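You operate a simulated robot arm through the tools that you are given. There is no shell and no other tool.

The job below is to be done with a simulated robot arm. You get a single attempt, and the scene is never put back.

## Task
Pile the two spilt stacks back on the white stack and square them with the base's two sliders.
Fine: blue, then green on top; the sliders end out again.

It is judged by the outcome, as a careful person would: the job done as asked, and still so three seconds after it is handed in. It fails if anything else is knocked over, pushed out of place, dropped, spilled or broken.

## Robot
A 7-joint arm with a fingered hand, fixed in place. Base frame: the origin is on the floor under the middle of its stand, x ahead of it, y to its left, z up; the work surface is at about z = 820. Readings come in mm, degrees, newtons and seconds.
With the tool pointing down near the work surface it reaches from about 200 to 800 mm from the base axis. Its first joint turns from -166.0 to 166.0 degrees. Payload 4.9 kg.
The TCP is the grasp point between the finger pads, 32 mm short of the fingertips. In the tool frame z runs along the fingers and y along their closing line. The gripper opens to 192 mm; its body begins 89 mm behind the TCP. The gripper is a hand of 3 fingers: y runs from the thumb to the fingers, the wrist lies at [0, 0, -267] in the tool frame, and closing takes about 1.5 s.
Orientation is that of the tool frame in the base frame, as [roll, pitch, yaw] about the fixed x, y, z axes, in that order (R = Rz(yaw) Ry(pitch) Rx(roll)). With the fingers straight down and closing along the base's y, the tool's x points along the base's -x, its y along +y and its z along -z.

## Interface
- The arm moves only by the tool send_rows. Its argument "plan" is a list of rows, each a list of 3 entries, a list of its own where there are three numbers: the shift along the base's x, y, z in cm, then the turn, a rotation vector about the base's x, y, z in rad, then the finger opening in cm, from 0 to 19.2. In form: [[[dx, dy, dz], [wx, wy, wz], fingers], ...]. A call has 1 to 20 rows; each row is the pose to reach, as a shift and turn from the pose commanded when the call began. A row lasts 0.2 s, in which the tool goes at most 50 mm and 8.6 degrees; a call with a longer step from one row to the next is refused whole, and so is a gripper value outside its range. A pose out of reach is approached as far as the arm can. The call stops where the force on the tool passes 90 N (or 10 N more than at its start, if that is more) or the arm is blocked; 0.2 s more then pass. Each finger travels about 153 mm/s and halts on what it meets, pressing with about 32 N; the grip force reading is that of the motor and also rises with nothing between the fingers. The clock runs only during rows and for 0.2 s after the last one: add rows that repeat a pose to give the fingers time. It gives the time, the measured TCP pose, the force on the tool (base axes), the opening and the grip force at its end, in the units of the frame above (readings bear some noise), with the torque about the TCP (base axes, N m) and any sound that the robot's microphone picked up.
- Cameras (640 x 400 px; columns grow to the right, rows downward): "scene" is fixed at [395.5, 496.1, 1390.9]; the picture's right is [-0.89, -0.46, 0.00], its down [-0.33, 0.63, -0.70] and it looks along [0.32, -0.62, -0.71] (base axes); focal length 260 px, centre (320, 200). "wrist" rides on the gripper at [80, -46, -113] in the tool frame; the picture's right is [0.50, 0.87, 0.00], its down [-0.67, 0.39, -0.63] and it looks along [-0.55, 0.32, 0.78] (tool axes); focal length 226 px, centre (320, 200). There is no depth. A picture from a camera that has moved, and an enlarged one, comes with that camera's place and axes in the base frame and with its lens. The place of the scene camera against the robot may be out by one fixed shift of up to 12 mm in any direction.
- get_image(camera): a new picture of that camera. It takes no simulated time.
- set_grasp(shape): the hand has 3 fingers and takes this shape, open, in about a second: jaw (thumb against the fingers, like two jaws); tri (thumb and two fingers); tip (a fingertip pinch); poke (one finger out to press); point (the index stretched); flat (the hand flat); cup (the hand cupped); fist (a fist). The gripper value then closes the fingers along that shape, each until it touches; the sizes above hold for jaw. It gives what a move gives, with no picture.
- inspect(camera, box): a new picture of the part [left, top, right, bottom] of that camera's present view, enlarged. It takes no simulated time.
- finish_job(): hands the job in; it is judged then, once.

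Places have to be worked out from the pictures, the camera data and where the tool is seen. Open the gripper and draw the arm clear of the work before you hand the job in, unless the task says otherwise.

The tools are called after ">>>" as a command line: name --argument value ..., lists and objects as JSON in quotes. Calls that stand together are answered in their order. send_rows: Moves the arm, as the interface text tells. Its arguments: {"type":"object","properties":{"plan":{"type":"array","items":{"type":"array"}}},"required":["plan"]} The other tools are called the same way: set_grasp (shape) gives the hand a shape; get_image (camera) takes a picture; inspect (camera, box) takes an enlarged picture of a part of a camera's view; finish_job () hands the job in.

At the start:

```text
clock: 0.0
eef_pos: [550.6, 50.4, 1164.4]
ee_rot: [-180.0, 0.0, 179.9]
wrist_force: [-0.1, 0.4, -0.8]
ft_torque: [-0.01, 0.02, -0.01]
gripper_width: 191.9
finger_force: 0.0
shape: jaw
```

scene: 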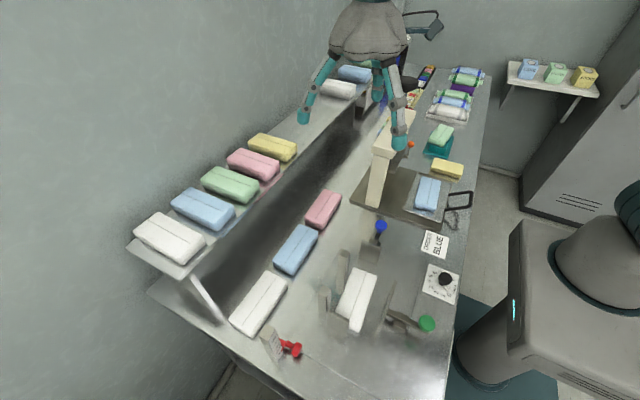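
wrist: 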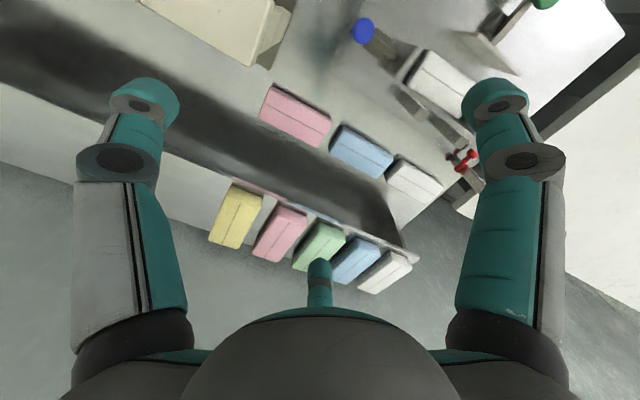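

I'll start by enlarging parts of the scene picture, to find the spilt stacks, the base and its sliders.

>>> inspect --camera "scene" --box '[220, 180, 480, 380]'

>>> inspect --camera "scene" --box '[360, 50, 500, 220]'

>>> inspect --camera "scene" --box '[300, 240, 460, 350]'

>>> inspect --camera "wrist" --box '[220, 0, 640, 280]'

```text
2.00 times, centred on (350, 280) of scene
camera zoom: at [395.5, 496.1, 1390.9], right [-0.89, -0.46, 0.0], down [-0.33, 0.63, -0.7], along [0.32, -0.62, -0.71], focal length 520 px, centre (260, 40)
```

zoom: 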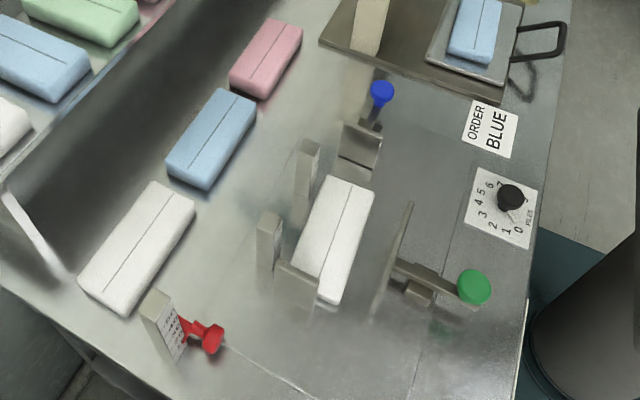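

```text
2.35 times, centred on (430, 135) of scene
camera zoom: at [395.5, 496.1, 1390.9], right [-0.89, -0.46, 0.0], down [-0.33, 0.63, -0.7], along [0.32, -0.62, -0.71], focal length 612 px, centre (61, 353)
```

zoom: 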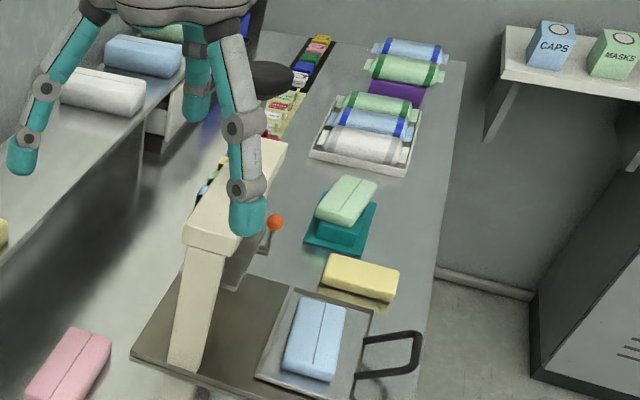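

```text
3.64 times, centred on (380, 295) of scene
camera zoom: at [395.5, 496.1, 1390.9], right [-0.89, -0.46, 0.0], down [-0.33, 0.63, -0.7], along [0.32, -0.62, -0.71], focal length 945 px, centre (102, -146)
```

zoom: 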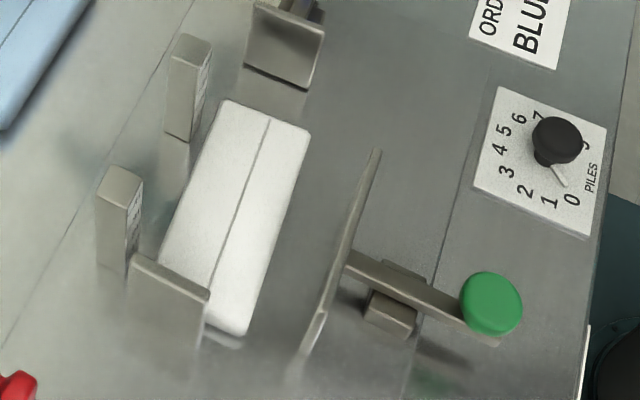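

```text
1.43 times, centred on (430, 140) of wrist
camera zoom: at [470.1, 2.8, 1276.6], right [-0.5, 0.87, 0.0], down [0.67, 0.39, 0.63], along [0.55, 0.32, -0.78], focal length 323 px, centre (163, 286)
```

zoom: 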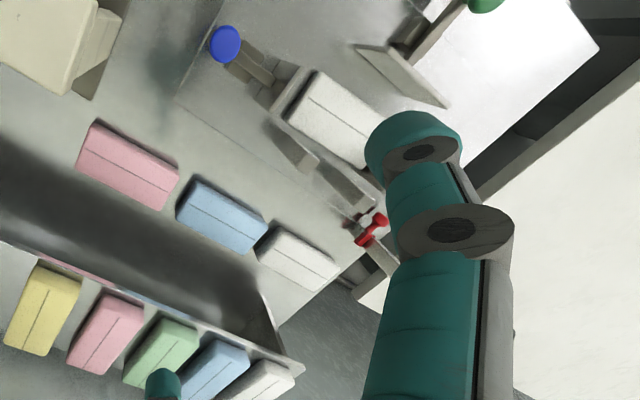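

The green and blue sliders and the white stack on the base sit around (430, 250). I can't yet tell which stacks are spilt, so I'll turn the wrist in place so its camera looks along the table's -y side.

>>> send_rows --plan '[[[0, 0, 0], [0, 0, -0.14], 19.2], [[0, 0, 0], [0, 0, -0.28], 19.2], [[0, 0, 0], [0, 0, -0.42], 19.2], [[0, 0, 0], [0, 0, -0.56], 19.2], [[0, 0, 0], [0, 0, -0.7], 19.2], [[0, 0, 0], [0, 0, -0.84], 19.2], [[0, 0, 0], [0, 0, -0.98], 19.2], [[0, 0, 0], [0, 0, -1.12], 19.2], [[0, 0, 0], [0, 0, -1.26], 19.2], [[0, 0, 0], [0, 0, -1.4], 19.2], [[0, 0, 0], [0, 0, -1.54], 19.2]]'

>>> get_image --camera "wrist"

>>> get_image --camera "scene"

```text
clock: 2.4
eef_pos: [550.8, 49.2, 1162.9]
ee_rot: [179.9, 0.1, 91.7]
wrist_force: [0.3, 0.5, -0.6]
ft_torque: [-0.02, -0.01, 0.01]
gripper_width: 191.8
finger_force: 0.1
shape: jaw
```

```text
taken
camera wrist: at [501.3, 127.0, 1276.1], right [0.85, 0.52, 0.0], down [0.41, -0.66, 0.63], along [0.33, -0.54, -0.78], focal length 226 px, centre (320, 200)
```

wrist: 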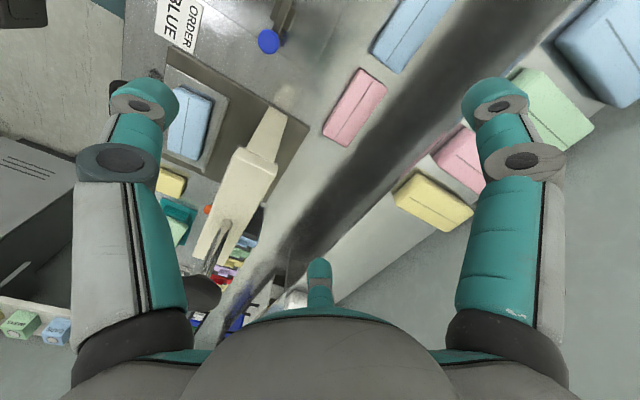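

```text
taken
```

scene: 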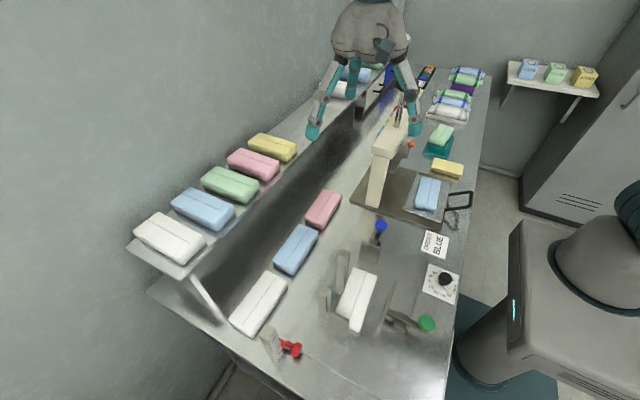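

The yellow and green stacks on the -y side are partly hidden by the fingers. I'll move up and toward -y, well above the press (top about z = 1000), and turn a little more to get a clear view.

>>> send_rows --plan '[[[0, 0, 2], [0, 0, -0.07], 19.2], [[-3, -2, 5], [0, 0, -0.14], 19.2], [[-6, -4, 8], [0, 0, -0.21], 19.2], [[-9, -6, 10], [0, 0, -0.28], 19.2], [[-12, -8, 10], [0, 0, -0.35], 19.2], [[-15, -10, 10], [0, 0, -0.42], 19.2], [[-18, -12, 10], [0, 0, -0.49], 19.2], [[-20, -14, 10], [0, 0, -0.5], 19.2]]'

>>> get_image --camera "wrist"

>>> get_image --camera "scene"

```text
clock: 4.2
eef_pos: [348.4, -90.8, 1263.1]
ee_rot: [-180.0, 0.0, 63.0]
wrist_force: [-0.1, -1.1, 0.3]
ft_torque: [0.02, 0.02, 0.0]
gripper_width: 192.1
finger_force: 0.1
shape: jaw
```

```text
taken
camera wrist: at [342.8, 0.4, 1375.5], right [1.0, 0.05, 0.0], down [0.04, -0.77, 0.63], along [0.03, -0.63, -0.78], focal length 226 px, centre (320, 200)
```

wrist: 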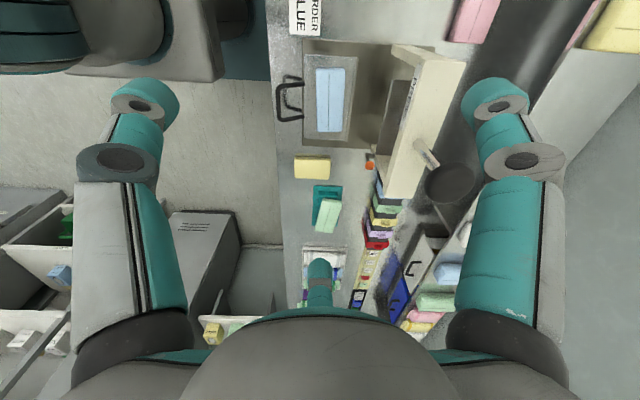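

```text
taken
```

scene: 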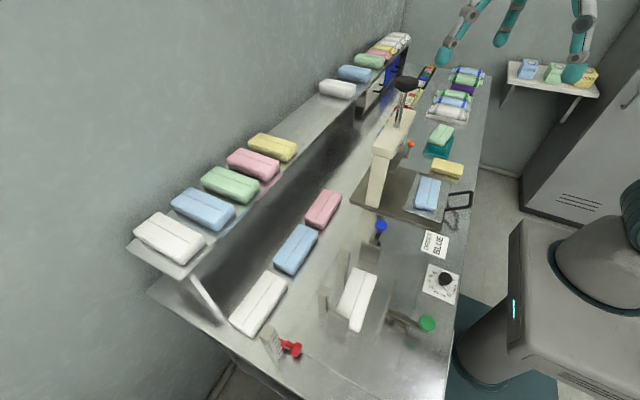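

>>> inspect --camera "wrist" --box '[270, 40, 470, 165]'

>>> inspect --camera "wrist" --box '[270, 140, 470, 320]'

>>> inspect --camera "scene" --box '[360, 50, 500, 220]'

>>> inspect --camera "scene" --box '[120, 120, 320, 260]'

>>> inspect --camera "scene" --box '[310, 20, 450, 110]'

```text
3.20 times, centred on (370, 102) of wrist
camera zoom: at [342.8, 0.4, 1375.5], right [1.0, 0.05, 0.0], down [0.04, -0.77, 0.63], along [0.03, -0.63, -0.78], focal length 723 px, centre (160, 512)
```

zoom: 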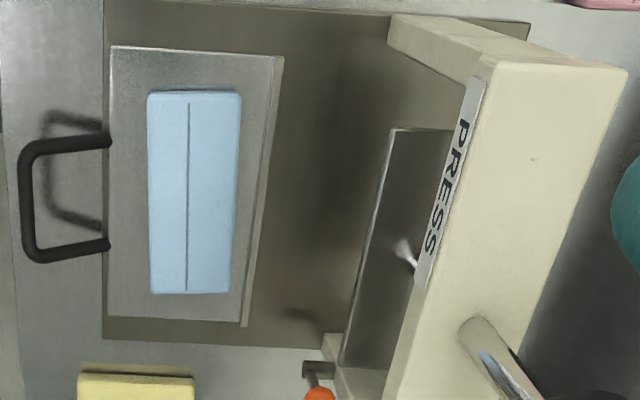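

```text
2.22 times, centred on (370, 230) of wrist
camera zoom: at [342.8, 0.4, 1375.5], right [1.0, 0.05, 0.0], down [0.04, -0.77, 0.63], along [0.03, -0.63, -0.78], focal length 502 px, centre (209, 133)
```

zoom: 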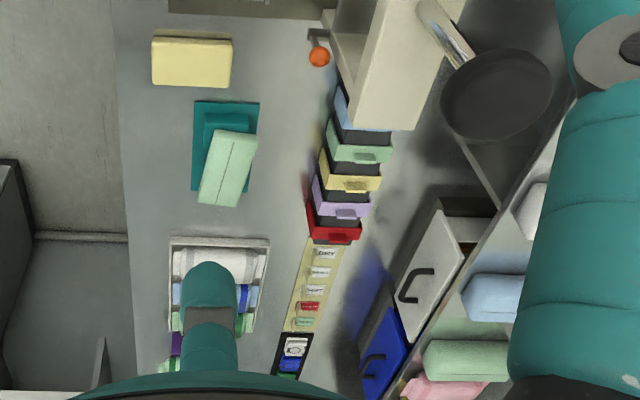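

```text
2.35 times, centred on (430, 135) of scene
camera zoom: at [395.5, 496.1, 1390.9], right [-0.89, -0.46, 0.0], down [-0.33, 0.63, -0.7], along [0.32, -0.62, -0.71], focal length 612 px, centre (61, 353)
```

zoom: 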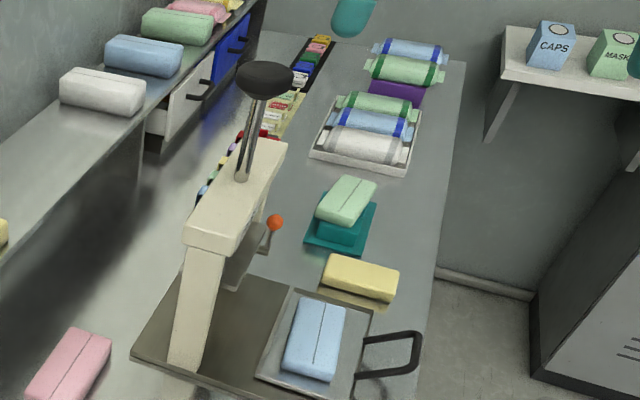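

```text
2.86 times, centred on (220, 190) of scene
camera zoom: at [395.5, 496.1, 1390.9], right [-0.89, -0.46, 0.0], down [-0.33, 0.63, -0.7], along [0.32, -0.62, -0.71], focal length 743 px, centre (606, 229)
```

zoom: 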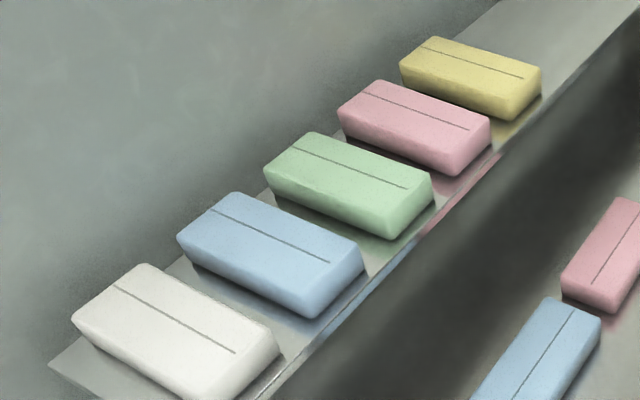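

```text
4.44 times, centred on (380, 65) of scene
camera zoom: at [395.5, 496.1, 1390.9], right [-0.89, -0.46, 0.0], down [-0.33, 0.63, -0.7], along [0.32, -0.62, -0.71], focal length 1155 px, centre (53, 800)
```

zoom: 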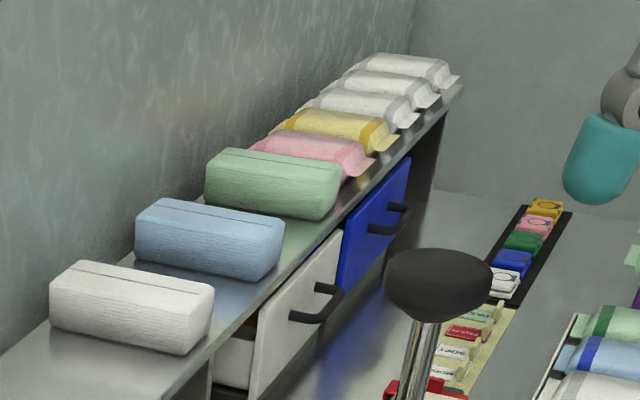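

Several stacks are ruled out as obvious matches: one blue on the press tray, one green on a teal wrap, one yellow, and a neat row of pink, blue and white. I need to see under the wall shelf and the +y corner, which are hidden, so I'll move above the base area and turn the camera toward +x.

>>> send_rows --plan '[[[1, 3, 0], [0, 0, 0.14], 19.2], [[2, 6, 0], [0, 0, 0.28], 19.2], [[3, 9, 0], [0, 0, 0.42], 19.2], [[4, 12, 0], [0, 0, 0.56], 19.2], [[4, 15, 0], [0, 0, 0.7], 19.2], [[4, 18, -1], [0, 0, 0.84], 19.2], [[4, 21, -2], [0, 0, 0.98], 19.2], [[4, 24, -4], [0, 0, 1.12], 19.2], [[4, 26, -6], [0, 0, 1.26], 19.2], [[4, 28, -8], [0, 0, 1.4], 19.2], [[4, 28, -10], [0, 0, 1.52], 19.2]]'

>>> get_image --camera "wrist"

```text
clock: 6.6
eef_pos: [391.4, 189.6, 1163.0]
ee_rot: [-180.0, 0.0, 150.3]
wrist_force: [-0.5, -0.2, -0.2]
ft_torque: [0.01, 0.01, 0.0]
gripper_width: 192.1
finger_force: 0.0
shape: jaw
```

```text
taken
camera wrist: at [297.9, 188.0, 1275.4], right [-0.01, 1.0, 0.0], down [0.78, 0.01, 0.63], along [0.63, 0.0, -0.78], focal length 226 px, centre (320, 200)
```

wrist: 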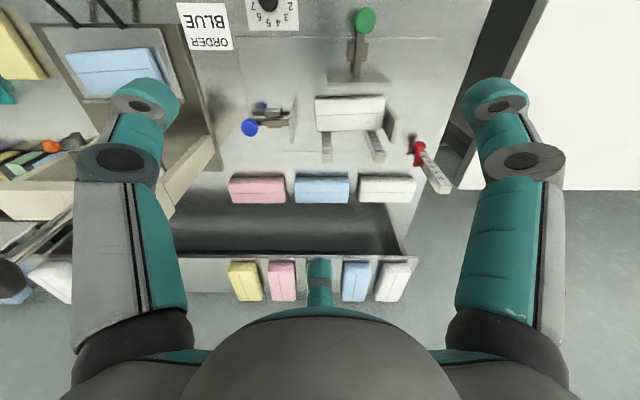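

>>> inspect --camera "wrist" --box '[210, 0, 460, 180]'

>>> inspect --camera "wrist" --box '[160, 140, 460, 320]'

```text
2.22 times, centred on (335, 90) of wrist
camera zoom: at [297.9, 188.0, 1275.4], right [-0.01, 1.0, 0.0], down [0.78, 0.01, 0.63], along [0.63, 0.0, -0.78], focal length 502 px, centre (287, 444)
```

zoom: 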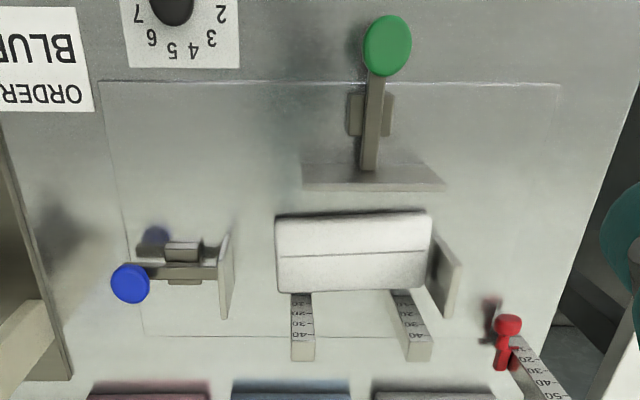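

```text
2.13 times, centred on (310, 230) of wrist
camera zoom: at [297.9, 188.0, 1275.4], right [-0.01, 1.0, 0.0], down [0.78, 0.01, 0.63], along [0.63, 0.0, -0.78], focal length 482 px, centre (341, 136)
```

zoom: 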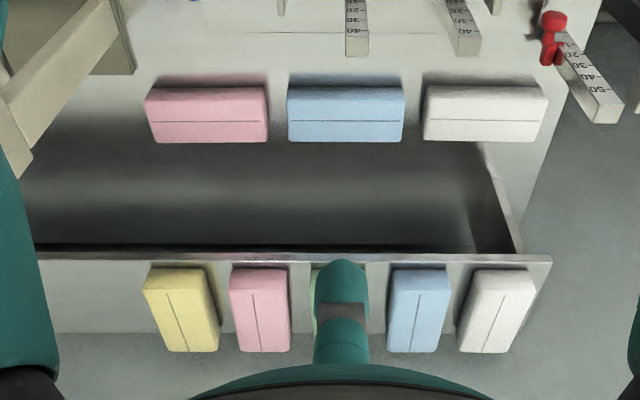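

The base is clear now: two scaled posts on its +x side, an end plate on +y, the green slider on -x and the blue slider on -y. I'll tilt the tool so the camera can look under the shelf for anything hidden.

>>> send_rows --plan '[[[0, 0, -2], [0, -0.12, 0], 19.2], [[0, 0, -4], [0, -0.24, 0], 19.2], [[0, 0, -6], [0, -0.36, 0], 19.2], [[0, 0, -8], [0, -0.48, 0], 19.2], [[0, 0, -8], [0, -0.6, 0], 19.2]]'

>>> get_image --camera "wrist"

```text
clock: 7.8
eef_pos: [389.8, 190.2, 1085.0]
ee_rot: [161.0, 29.4, 145.2]
wrist_force: [-0.1, 0.0, -0.1]
ft_torque: [-0.02, 0.02, 0.01]
gripper_width: 191.9
finger_force: 0.1
shape: jaw
```

```text
taken
camera wrist: at [250.3, 188.6, 1125.2], right [0.0, 1.0, 0.0], down [0.28, 0.0, 0.96], along [0.96, 0.0, -0.28], focal length 226 px, centre (320, 200)
```

wrist: 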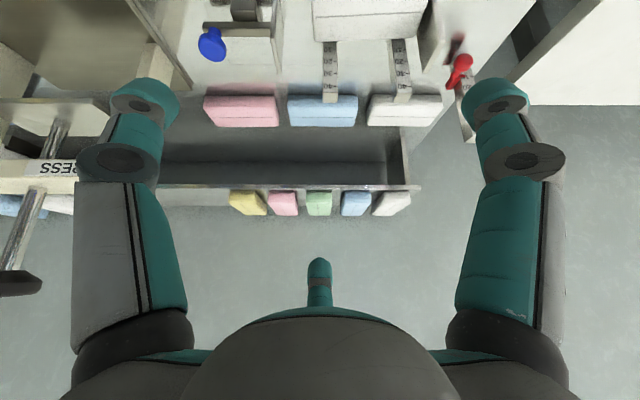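

>>> inspect --camera "wrist" --box '[140, 0, 460, 220]'

>>> get_image --camera "scene"

```text
1.82 times, centred on (300, 110) of wrist
camera zoom: at [250.3, 188.6, 1125.2], right [0.0, 1.0, 0.0], down [0.28, 0.0, 0.96], along [0.96, 0.0, -0.28], focal length 411 px, centre (356, 364)
```

zoom: 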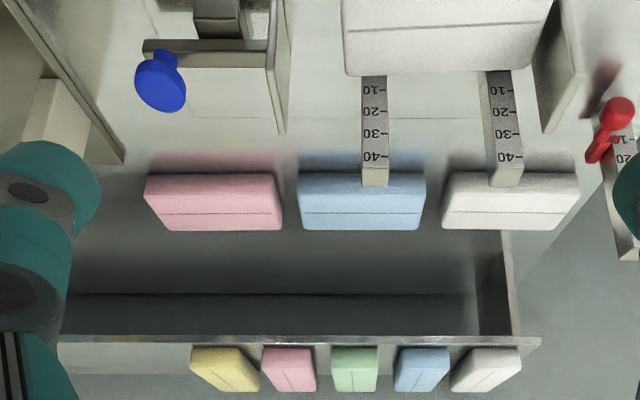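

```text
taken
```

scene: 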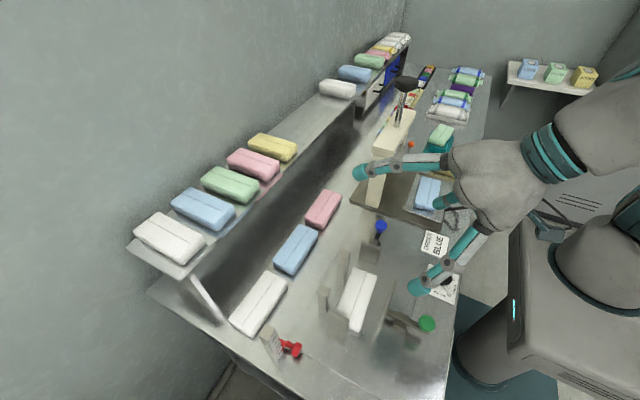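

Nothing is under the shelf or in the near corner. The skewed green stack on the teal item needs a closer look, so I'll untilt and travel there, keeping high and clear of the press lever.

>>> send_rows --plan '[[[0, 0, 3], [0, 0.12, 0], 19.2], [[0, 0, 6], [0, 0.24, 0], 19.2], [[0, 0, 9], [0, 0.36, 0], 19.2], [[0, 0, 12], [0, 0.48, 0], 19.2], [[0, 0, 12], [0, 0.6, 0], 19.2]]'

>>> send_rows --plan '[[[0, -2, 0], [0, 0, -0.14], 19.2], [[-1, -5, 0], [0, 0, -0.28], 19.2], [[-2, -8, 0], [0, 0, -0.42], 19.2], [[-3, -11, 0], [0, 0, -0.56], 19.2], [[-4, -14, 0], [0, 0, -0.7], 19.2], [[-4, -17, 0], [0, 0, -0.84], 19.2], [[-4, -21, 0], [0, 0, -0.98], 19.2], [[-4, -25, 0], [0, 0, -1.12], 19.2], [[-4, -29, 0], [0, 0, -1.26], 19.2], [[-4, -33, 0], [0, 0, -1.4], 19.2], [[-4, -37, 0], [0, 0, -1.5], 19.2], [[-4, -41, 0], [0, 0, -1.5], 19.2], [[-4, -44, 0], [0, 0, -1.5], 19.2]]'

>>> get_image --camera "wrist"

>>> inspect --camera "wrist" --box '[220, 60, 470, 280]'

```text
clock: 9.0
eef_pos: [390.4, 190.0, 1203.4]
ee_rot: [-179.9, -0.1, 150.2]
wrist_force: [-0.4, 0.0, -0.2]
ft_torque: [-0.01, -0.02, -0.03]
gripper_width: 191.9
finger_force: 0.1
shape: jaw
```

```text
clock: 11.8
eef_pos: [349.9, -250.4, 1202.3]
ee_rot: [180.0, 0.1, 64.3]
wrist_force: [0.2, 0.4, -0.1]
ft_torque: [0.01, 0.0, -0.04]
gripper_width: 191.7
finger_force: 0.1
shape: jaw
```

```text
taken
camera wrist: at [342.3, -159.8, 1315.1], right [1.0, 0.08, 0.0], down [0.06, -0.77, 0.63], along [0.05, -0.63, -0.78], focal length 226 px, centre (320, 200)
```

wrist: 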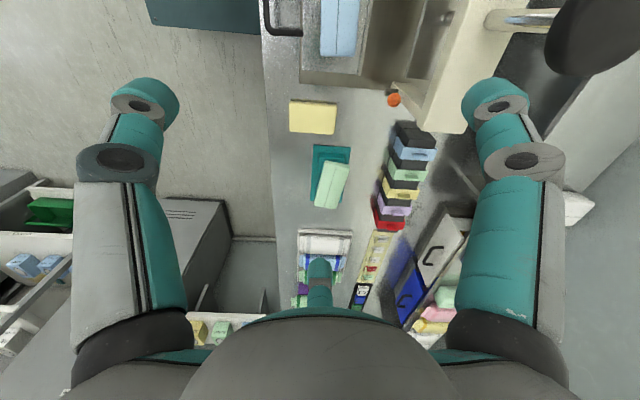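

```text
1.82 times, centred on (345, 170) of wrist
camera zoom: at [342.3, -159.8, 1315.1], right [1.0, 0.08, 0.0], down [0.06, -0.77, 0.63], along [0.05, -0.63, -0.78], focal length 411 px, centre (274, 254)
```

zoom: 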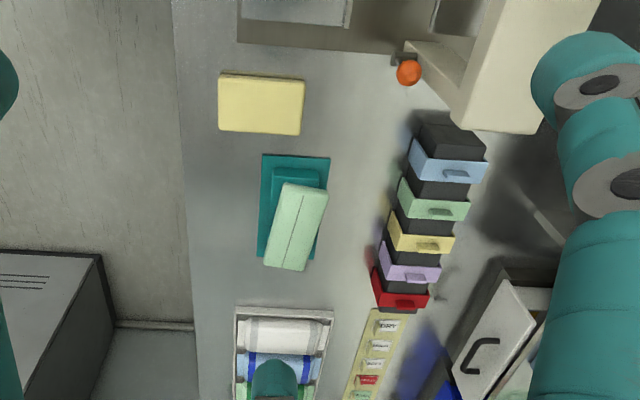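

>>> inspect --camera "wrist" --box '[275, 90, 375, 220]'

>>> inspect --camera "scene" --box '[410, 110, 480, 190]'

>>> inspect --camera "scene" --box '[420, 55, 500, 130]'

```text
3.08 times, centred on (325, 155) of wrist
camera zoom: at [342.3, -159.8, 1315.1], right [1.0, 0.08, 0.0], down [0.06, -0.77, 0.63], along [0.05, -0.63, -0.78], focal length 696 px, centre (305, 338)
```

zoom: 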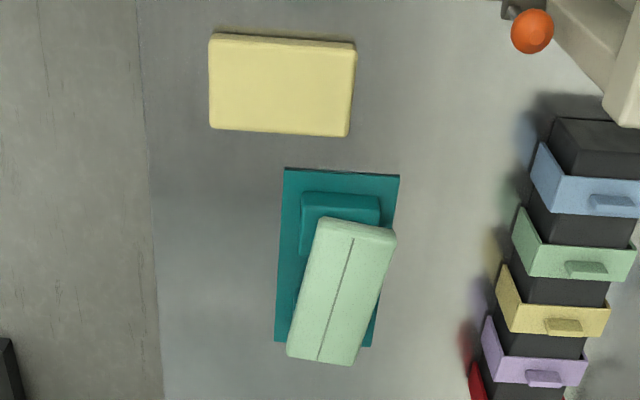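

```text
5.00 times, centred on (445, 150) of scene
camera zoom: at [395.5, 496.1, 1390.9], right [-0.89, -0.46, 0.0], down [-0.33, 0.63, -0.7], along [0.32, -0.62, -0.71], focal length 1300 px, centre (-305, 450)
```

zoom: 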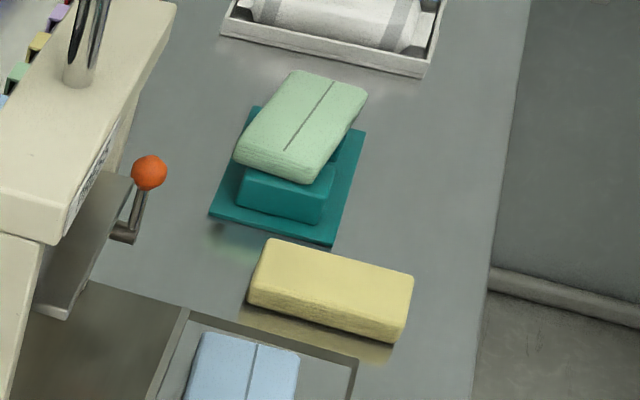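

```text
5.33 times, centred on (460, 92) of scene
camera zoom: at [395.5, 496.1, 1390.9], right [-0.89, -0.46, 0.0], down [-0.33, 0.63, -0.7], along [0.32, -0.62, -0.71], focal length 1386 px, centre (-427, 773)
```

zoom: 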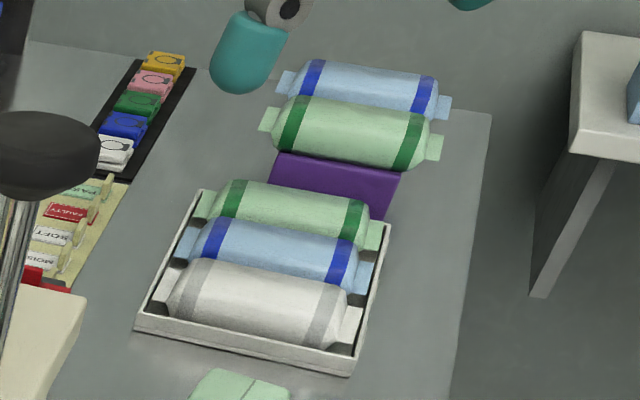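

The green stack here lies askew on a teal pad, and all the stacks share one size, about 128 x 60 mm. There's a cabinet behind the robot, so before choosing I'll turn the camera to look there and along the front of the bench.

>>> send_rows --plan '[[[0, 1, 0], [0, 0, -0.14], 19.2], [[0, 2, 0], [0, 0, -0.28], 19.2], [[0, 3, 0], [0, 0, -0.42], 19.2], [[0, 4, 0], [0, 0, -0.56], 19.2], [[0, 5, 0], [0, 0, -0.7], 19.2], [[0, 5, 0], [0, 0, -0.84], 19.2], [[0, 5, 0], [0, 0, -0.98], 19.2], [[0, 5, 0], [0, 0, -1.12], 19.2], [[0, 5, 0], [0, 0, -1.26], 19.2], [[0, 5, 0], [0, 0, -1.4], 19.2]]'

>>> get_image --camera "wrist"

>>> get_image --camera "scene"

```text
clock: 14.0
eef_pos: [350.6, -200.8, 1204.6]
ee_rot: [180.0, 0.0, -16.2]
wrist_force: [-0.6, 0.2, 0.5]
ft_torque: [0.04, 0.0, -0.02]
gripper_width: 191.9
finger_force: 0.0
shape: jaw
```

```text
taken
camera wrist: at [438.8, -179.3, 1316.5], right [0.24, -0.97, 0.0], down [-0.75, -0.19, 0.63], along [-0.61, -0.15, -0.78], focal length 226 px, centre (320, 200)
```

wrist: 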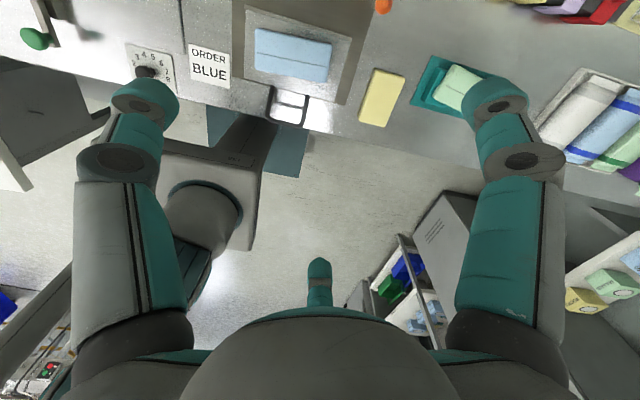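

```text
taken
```

scene: 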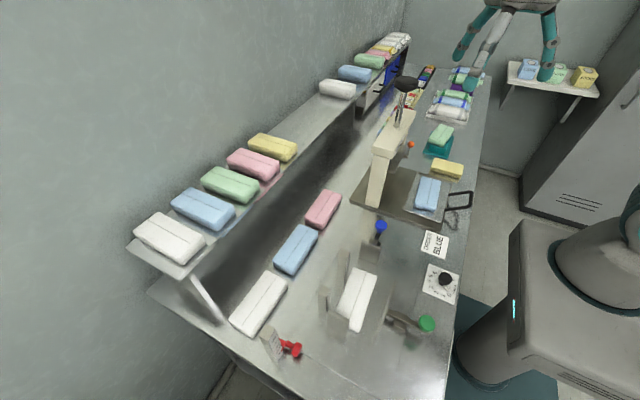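

>>> inspect --camera "wrist" --box '[340, 200, 480, 380]'

>>> inspect --camera "wrist" --box '[0, 240, 160, 400]'

>>> inspect --camera "wrist" --box '[0, 0, 160, 200]'

>>> inspect --camera "wrist" --box '[500, 180, 640, 400]'

```text
2.22 times, centred on (410, 290) of wrist
camera zoom: at [438.8, -179.3, 1316.5], right [0.24, -0.97, 0.0], down [-0.75, -0.19, 0.63], along [-0.61, -0.15, -0.78], focal length 502 px, centre (120, 0)
```

zoom: 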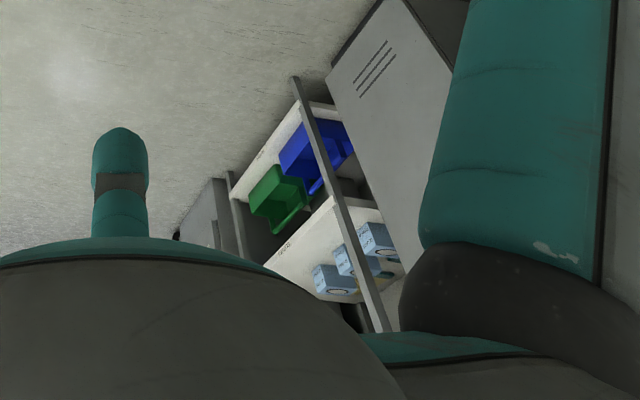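

```text
2.50 times, centred on (80, 320) of wrist
camera zoom: at [438.8, -179.3, 1316.5], right [0.24, -0.97, 0.0], down [-0.75, -0.19, 0.63], along [-0.61, -0.15, -0.78], focal length 565 px, centre (920, -100)
```

zoom: 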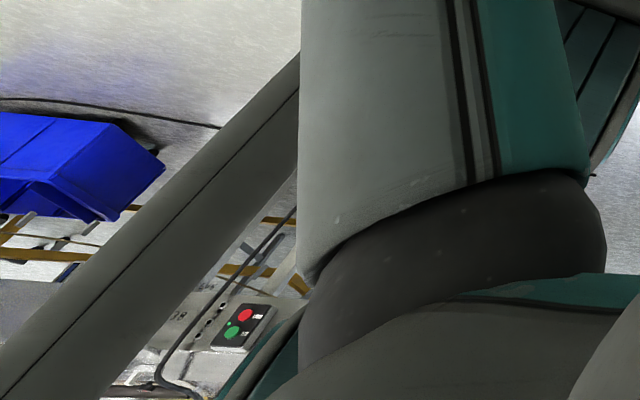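

```text
2.00 times, centred on (80, 100) of wrist
camera zoom: at [438.8, -179.3, 1316.5], right [0.24, -0.97, 0.0], down [-0.75, -0.19, 0.63], along [-0.61, -0.15, -0.78], focal length 452 px, centre (800, 400)
```

zoom: 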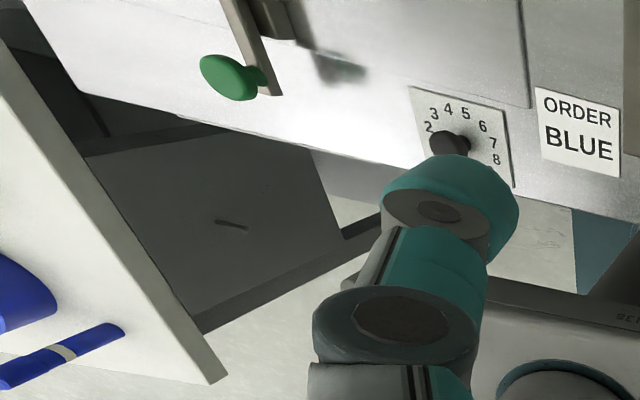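

```text
1.82 times, centred on (570, 290) of wrist
camera zoom: at [438.8, -179.3, 1316.5], right [0.24, -0.97, 0.0], down [-0.75, -0.19, 0.63], along [-0.61, -0.15, -0.78], focal length 411 px, centre (-134, 36)
```

zoom: 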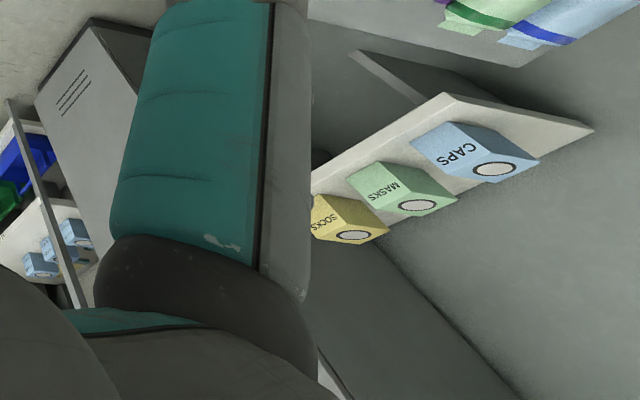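

Behind the robot there is only a cabinet with bins and boxes. There's also a bench with blue items on the +y side, so I'll swing the camera back around to see it.

>>> send_rows --plan '[[[0, 1, 0], [0, 0, 0.14], 19.2], [[0, 2, 0], [0, 0, 0.28], 19.2], [[0, 3, 0], [0, 0, 0.42], 19.2], [[0, 4, 0], [0, 0, 0.56], 19.2], [[0, 5, 0], [0, 0, 0.7], 19.2], [[0, 7, 0], [0, 0, 0.84], 19.2], [[0, 9, 0], [0, 0, 0.98], 19.2], [[0, 11, 0], [0, 0, 1.12], 19.2], [[0, 13, 0], [0, 0, 1.26], 19.2], [[0, 15, 0], [0, 0, 1.4], 19.2], [[0, 17, 0], [0, 0, 1.54], 19.2], [[0, 19, 0], [0, 0, 1.68], 19.2], [[0, 21, 0], [0, 0, 1.82], 19.2], [[0, 23, 0], [0, 0, 1.96], 19.2], [[0, 25, 0], [0, 0, 2.1], 19.2], [[0, 27, 0], [0, 0, 2.24], 19.2], [[0, 29, 0], [0, 0, 2.38], 19.2], [[0, 30, 0], [0, 0, 2.52], 19.2], [[0, 30, 0], [0, 0, 2.66], 19.2], [[0, 30, 0], [0, 0, 2.8], 19.2]]'

>>> send_rows --plan '[[[0, 0, 0], [0, 0, 0.14], 19.2], [[0, 0, 0], [0, 0, 0.28], 19.2], [[0, 0, 0], [0, 0, 0.42], 19.2], [[0, 0, 0], [0, 0, 0.56], 19.2], [[0, 0, 0], [0, 0, 0.7], 19.2], [[0, 0, 0], [0, 0, 0.84], 19.2], [[0, 0, 0], [0, 0, 0.98], 19.2], [[0, 0, 0], [0, 0, 1.12], 19.2], [[0, 0, 0], [0, 0, 1.26], 19.2], [[0, 0, 0], [0, 0, 1.4], 19.2], [[0, 0, 0], [0, 0, 1.54], 19.2], [[0, 0, 0], [0, 0, 1.67], 19.2]]'

>>> get_image --camera "wrist"

```text
clock: 18.2
eef_pos: [349.5, 98.2, 1205.2]
ee_rot: [-179.9, 0.0, 144.6]
wrist_force: [0.1, -0.1, -0.1]
ft_torque: [-0.03, -0.01, -0.03]
gripper_width: 191.9
finger_force: 0.1
shape: jaw
```

```text
clock: 20.8
eef_pos: [350.1, 100.9, 1202.6]
ee_rot: [179.9, 0.0, -119.7]
wrist_force: [-0.4, 0.2, -0.4]
ft_torque: [0.03, 0.01, 0.02]
gripper_width: 191.8
finger_force: 0.1
shape: jaw
```

```text
taken
camera wrist: at [349.9, 7.7, 1316.7], right [-1.0, -0.01, 0.0], down [0.0, 0.78, 0.63], along [0.0, 0.63, -0.78], focal length 226 px, centre (320, 200)
```

wrist: 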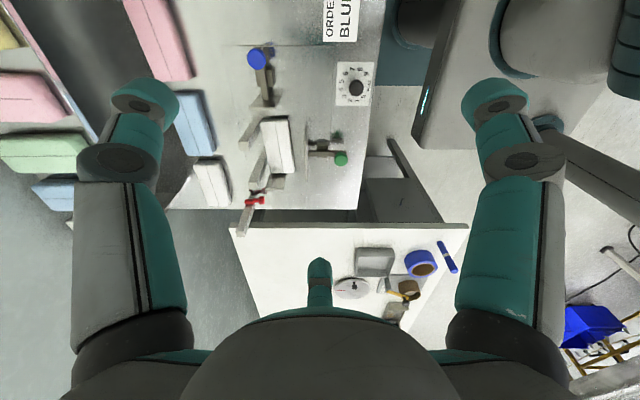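

No other loose stacks turned up: the +y table only has tools. I'll take close-ups of the row stacks and the base to check how each lies, starting above the base looking toward +x.

>>> send_rows --plan '[[[0, 1, 0], [0, 0, -0.14], 19.2], [[0, 2, 0], [0, 0, -0.28], 19.2], [[1, 3, 0], [0, 0, -0.42], 19.2], [[2, 4, 0], [0, 0, -0.56], 19.2], [[3, 5, 0], [0, 0, -0.7], 19.2], [[4, 6, -1], [0, 0, -0.84], 19.2], [[6, 7, -3], [0, 0, -0.98], 19.2], [[8, 8, -6], [0, 0, -1.12], 19.2], [[10, 9, -9], [0, 0, -1.26], 19.2], [[11, 10, -11], [0, 0, -1.4], 19.2], [[12, 10, -14], [0, 0, -1.54], 19.2]]'

>>> get_image --camera "wrist"

>>> inspect --camera "wrist" --box '[170, 0, 490, 200]'

>>> inspect --camera "wrist" --box '[170, 130, 490, 330]'

```text
clock: 23.2
eef_pos: [469.5, 199.6, 1063.3]
ee_rot: [179.9, 0.1, 151.8]
wrist_force: [-0.6, 0.7, -0.6]
ft_torque: [-0.01, 0.0, -0.02]
gripper_width: 191.8
finger_force: 0.1
shape: jaw
```

```text
taken
camera wrist: at [377.2, 196.2, 1176.9], right [-0.03, 1.0, 0.0], down [0.77, 0.02, 0.63], along [0.63, 0.02, -0.77], focal length 226 px, centre (320, 200)
```

wrist: 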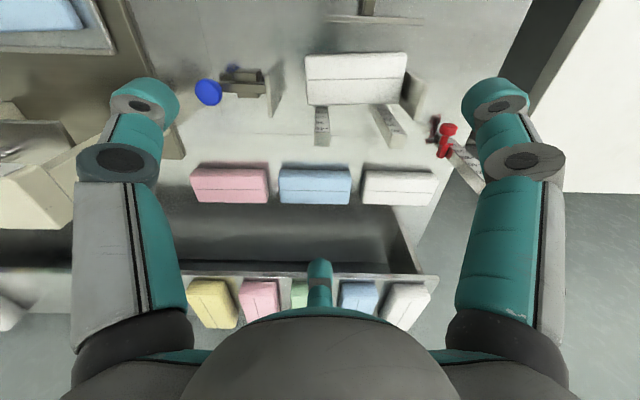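

```text
2.00 times, centred on (330, 100) of wrist
camera zoom: at [377.2, 196.2, 1176.9], right [-0.03, 1.0, 0.0], down [0.77, 0.02, 0.63], along [0.63, 0.02, -0.77], focal length 452 px, centre (300, 400)
```

zoom: 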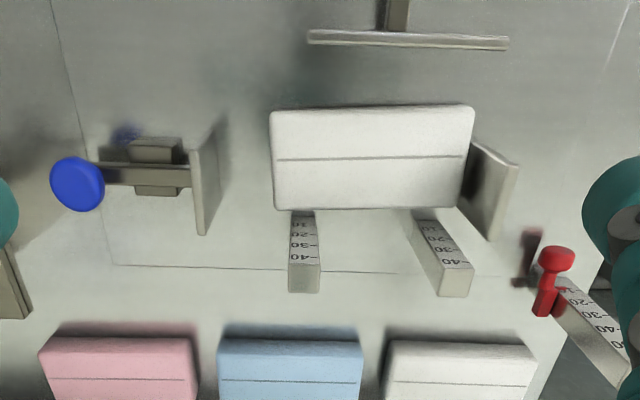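

```text
2.00 times, centred on (330, 230) of wrist
camera zoom: at [377.2, 196.2, 1176.9], right [-0.03, 1.0, 0.0], down [0.77, 0.02, 0.63], along [0.63, 0.02, -0.77], focal length 452 px, centre (300, 140)
```

zoom: 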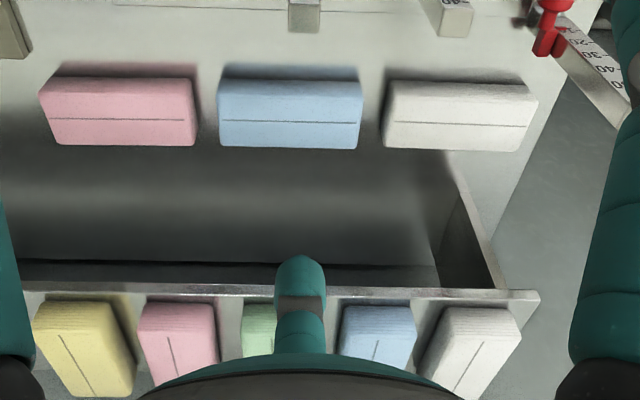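

>>> inspect --camera "scene" --box '[420, 118, 462, 162]'

>>> inspect --camera "scene" --box '[405, 165, 475, 225]'

>>> inspect --camera "scene" --box '[220, 180, 350, 340]'

>>> inspect --camera "scene" --box '[310, 250, 390, 350]'

```text
9.09 times, centred on (441, 140) of scene
camera zoom: at [395.5, 496.1, 1390.9], right [-0.89, -0.46, 0.0], down [-0.33, 0.63, -0.7], along [0.32, -0.62, -0.71], focal length 2363 px, centre (-780, 746)
```

zoom: 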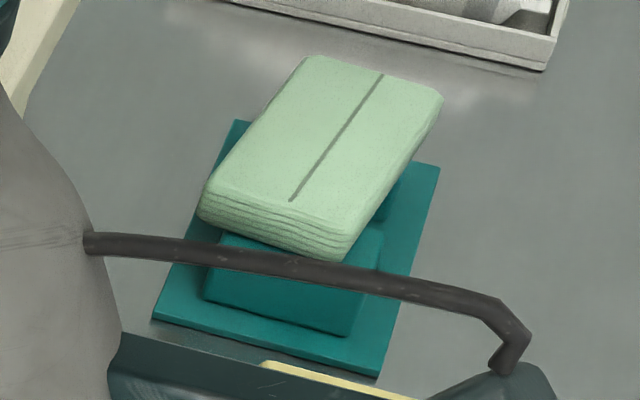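

```text
6.67 times, centred on (440, 195) of scene
camera zoom: at [395.5, 496.1, 1390.9], right [-0.89, -0.46, 0.0], down [-0.33, 0.63, -0.7], along [0.32, -0.62, -0.71], focal length 1733 px, centre (-480, 233)
```

zoom: 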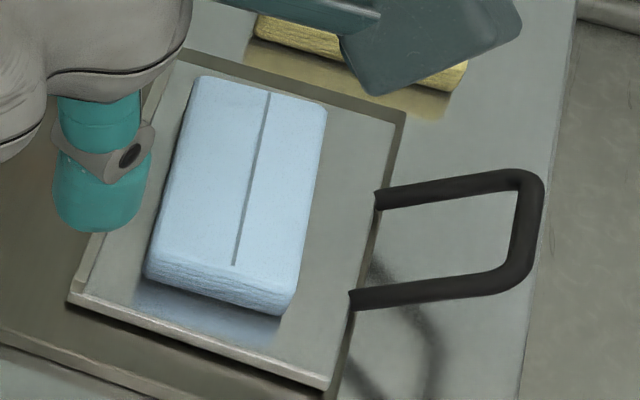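

```text
2.50 times, centred on (285, 260) of scene
camera zoom: at [395.5, 496.1, 1390.9], right [-0.89, -0.46, 0.0], down [-0.33, 0.63, -0.7], along [0.32, -0.62, -0.71], focal length 650 px, centre (408, 50)
```

zoom: 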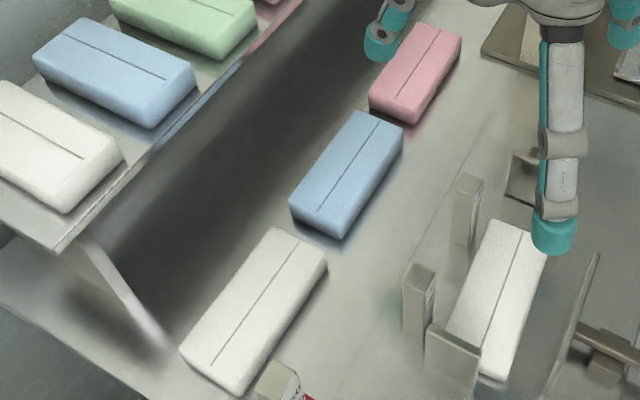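

```text
4.00 times, centred on (350, 300) of scene
camera zoom: at [395.5, 496.1, 1390.9], right [-0.89, -0.46, 0.0], down [-0.33, 0.63, -0.7], along [0.32, -0.62, -0.71], focal length 1040 px, centre (200, -200)
```

zoom: 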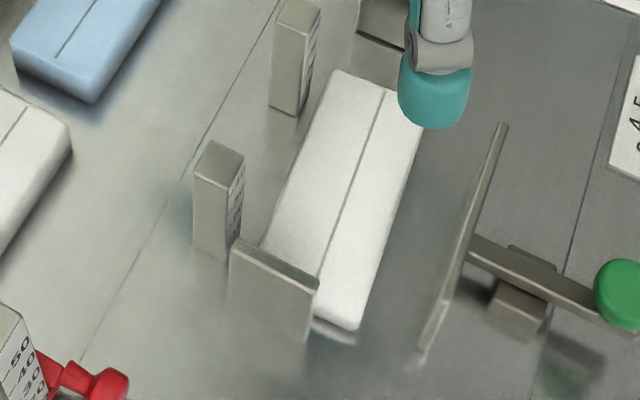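

>>> inspect --camera "scene" --box '[268, 218, 324, 282]'

>>> inspect --camera "scene" --box '[330, 290, 380, 345]'

>>> inspect --camera "scene" --box '[165, 180, 265, 250]'

>>> inspect --camera "scene" --box '[225, 265, 295, 345]'

```text
6.25 times, centred on (296, 250) of scene
camera zoom: at [395.5, 496.1, 1390.9], right [-0.89, -0.46, 0.0], down [-0.33, 0.63, -0.7], along [0.32, -0.62, -0.71], focal length 1624 px, centre (470, -112)
```

zoom: 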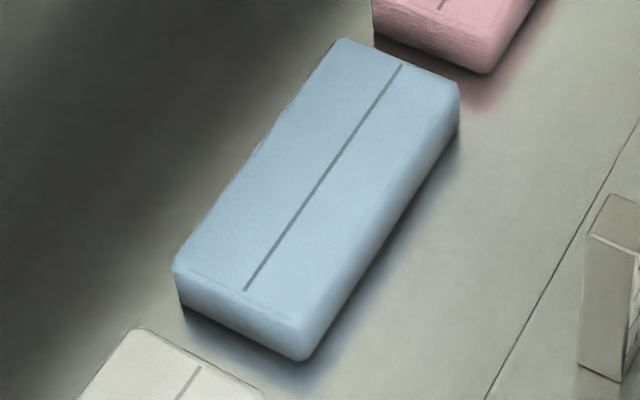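

```text
7.27 times, centred on (355, 318) of scene
camera zoom: at [395.5, 496.1, 1390.9], right [-0.89, -0.46, 0.0], down [-0.33, 0.63, -0.7], along [0.32, -0.62, -0.71], focal length 1890 px, centre (66, -654)
```

zoom: 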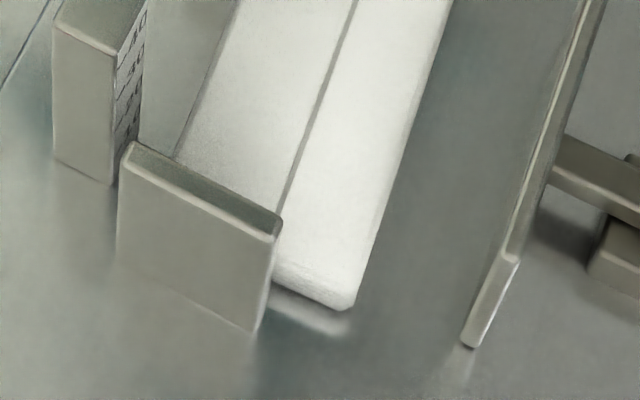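

```text
5.71 times, centred on (215, 215) of scene
camera zoom: at [395.5, 496.1, 1390.9], right [-0.89, -0.46, 0.0], down [-0.33, 0.63, -0.7], along [0.32, -0.62, -0.71], focal length 1485 px, centre (920, 114)
```

zoom: 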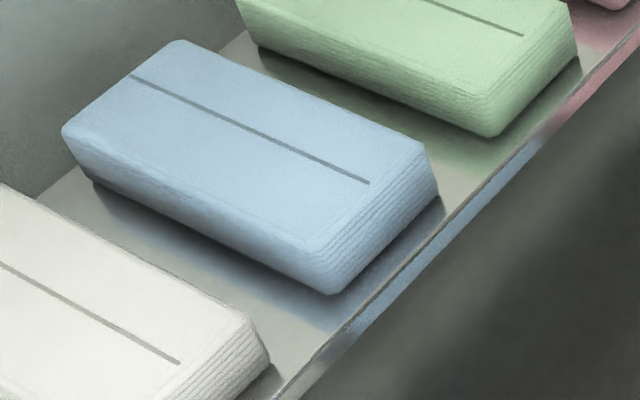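

```text
5.00 times, centred on (260, 305) of scene
camera zoom: at [395.5, 496.1, 1390.9], right [-0.89, -0.46, 0.0], down [-0.33, 0.63, -0.7], along [0.32, -0.62, -0.71], focal length 1300 px, centre (620, -325)
```

zoom: 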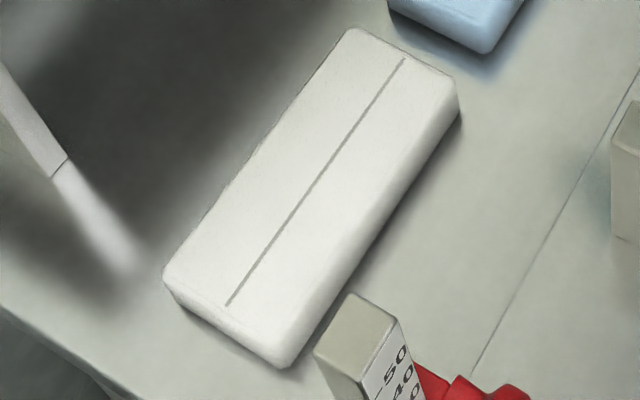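

The tray-blue and the green on the teal pad look thinner than the row stacks, so thickness may tell the groups apart. I'll tilt down low to measure the base posts, the white stack and the row more exactly.

>>> send_rows --plan '[[[-2, -1, 0], [0, -0.13, 0], 19.2], [[-4, -1, -2], [0, -0.26, 0], 19.2], [[-6, -1, -4], [0, -0.39, 0], 19.2], [[-8, -1, -6], [0, -0.52, 0], 19.2], [[-10, -1, -7], [0, -0.65, 0], 19.2], [[-11, -1, -8], [0, -0.72, 0], 19.2]]'

>>> get_image --camera "wrist"

>>> inspect --camera "wrist" --box '[180, 0, 460, 120]'

>>> inspect --camera "wrist" --box '[190, 60, 450, 180]'

```text
clock: 24.6
eef_pos: [360.7, 189.4, 980.7]
ee_rot: [157.6, 35.7, 144.7]
wrist_force: [0.1, 0.0, 0.3]
ft_torque: [-0.01, 0.0, -0.06]
gripper_width: 192.2
finger_force: 0.0
shape: jaw
```

```text
taken
camera wrist: at [216.2, 185.3, 1006.4], right [-0.03, 1.0, -0.02], down [0.17, 0.03, 0.99], along [0.99, 0.02, -0.17], focal length 226 px, centre (320, 200)
```

wrist: 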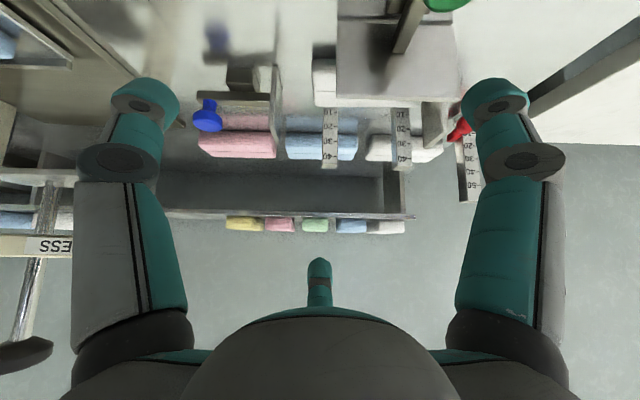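

```text
2.29 times, centred on (320, 60) of wrist
camera zoom: at [216.2, 185.3, 1006.4], right [-0.03, 1.0, -0.02], down [0.17, 0.03, 0.99], along [0.99, 0.02, -0.17], focal length 517 px, centre (320, 520)
```

zoom: 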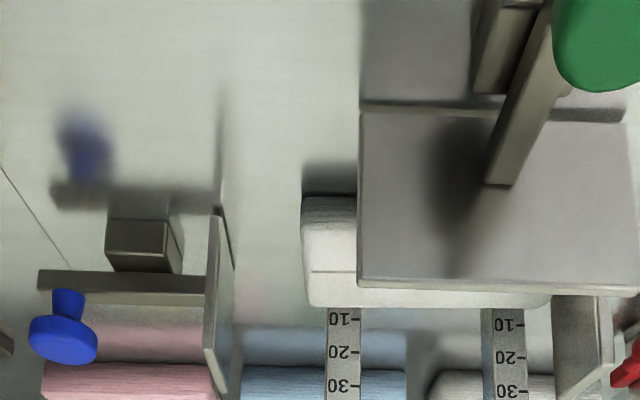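

```text
2.46 times, centred on (320, 120) of wrist
camera zoom: at [216.2, 185.3, 1006.4], right [-0.03, 1.0, -0.02], down [0.17, 0.03, 0.99], along [0.99, 0.02, -0.17], focal length 556 px, centre (320, 397)
```

zoom: 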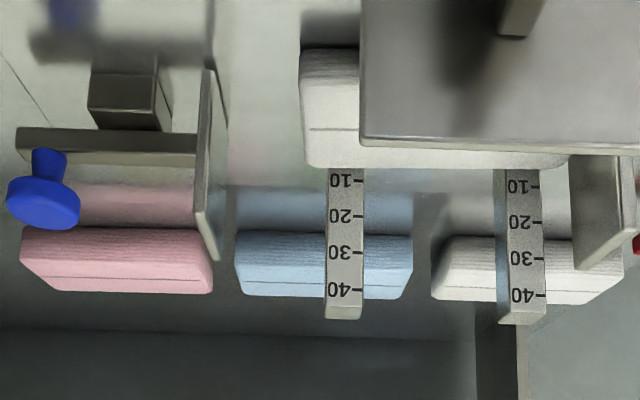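

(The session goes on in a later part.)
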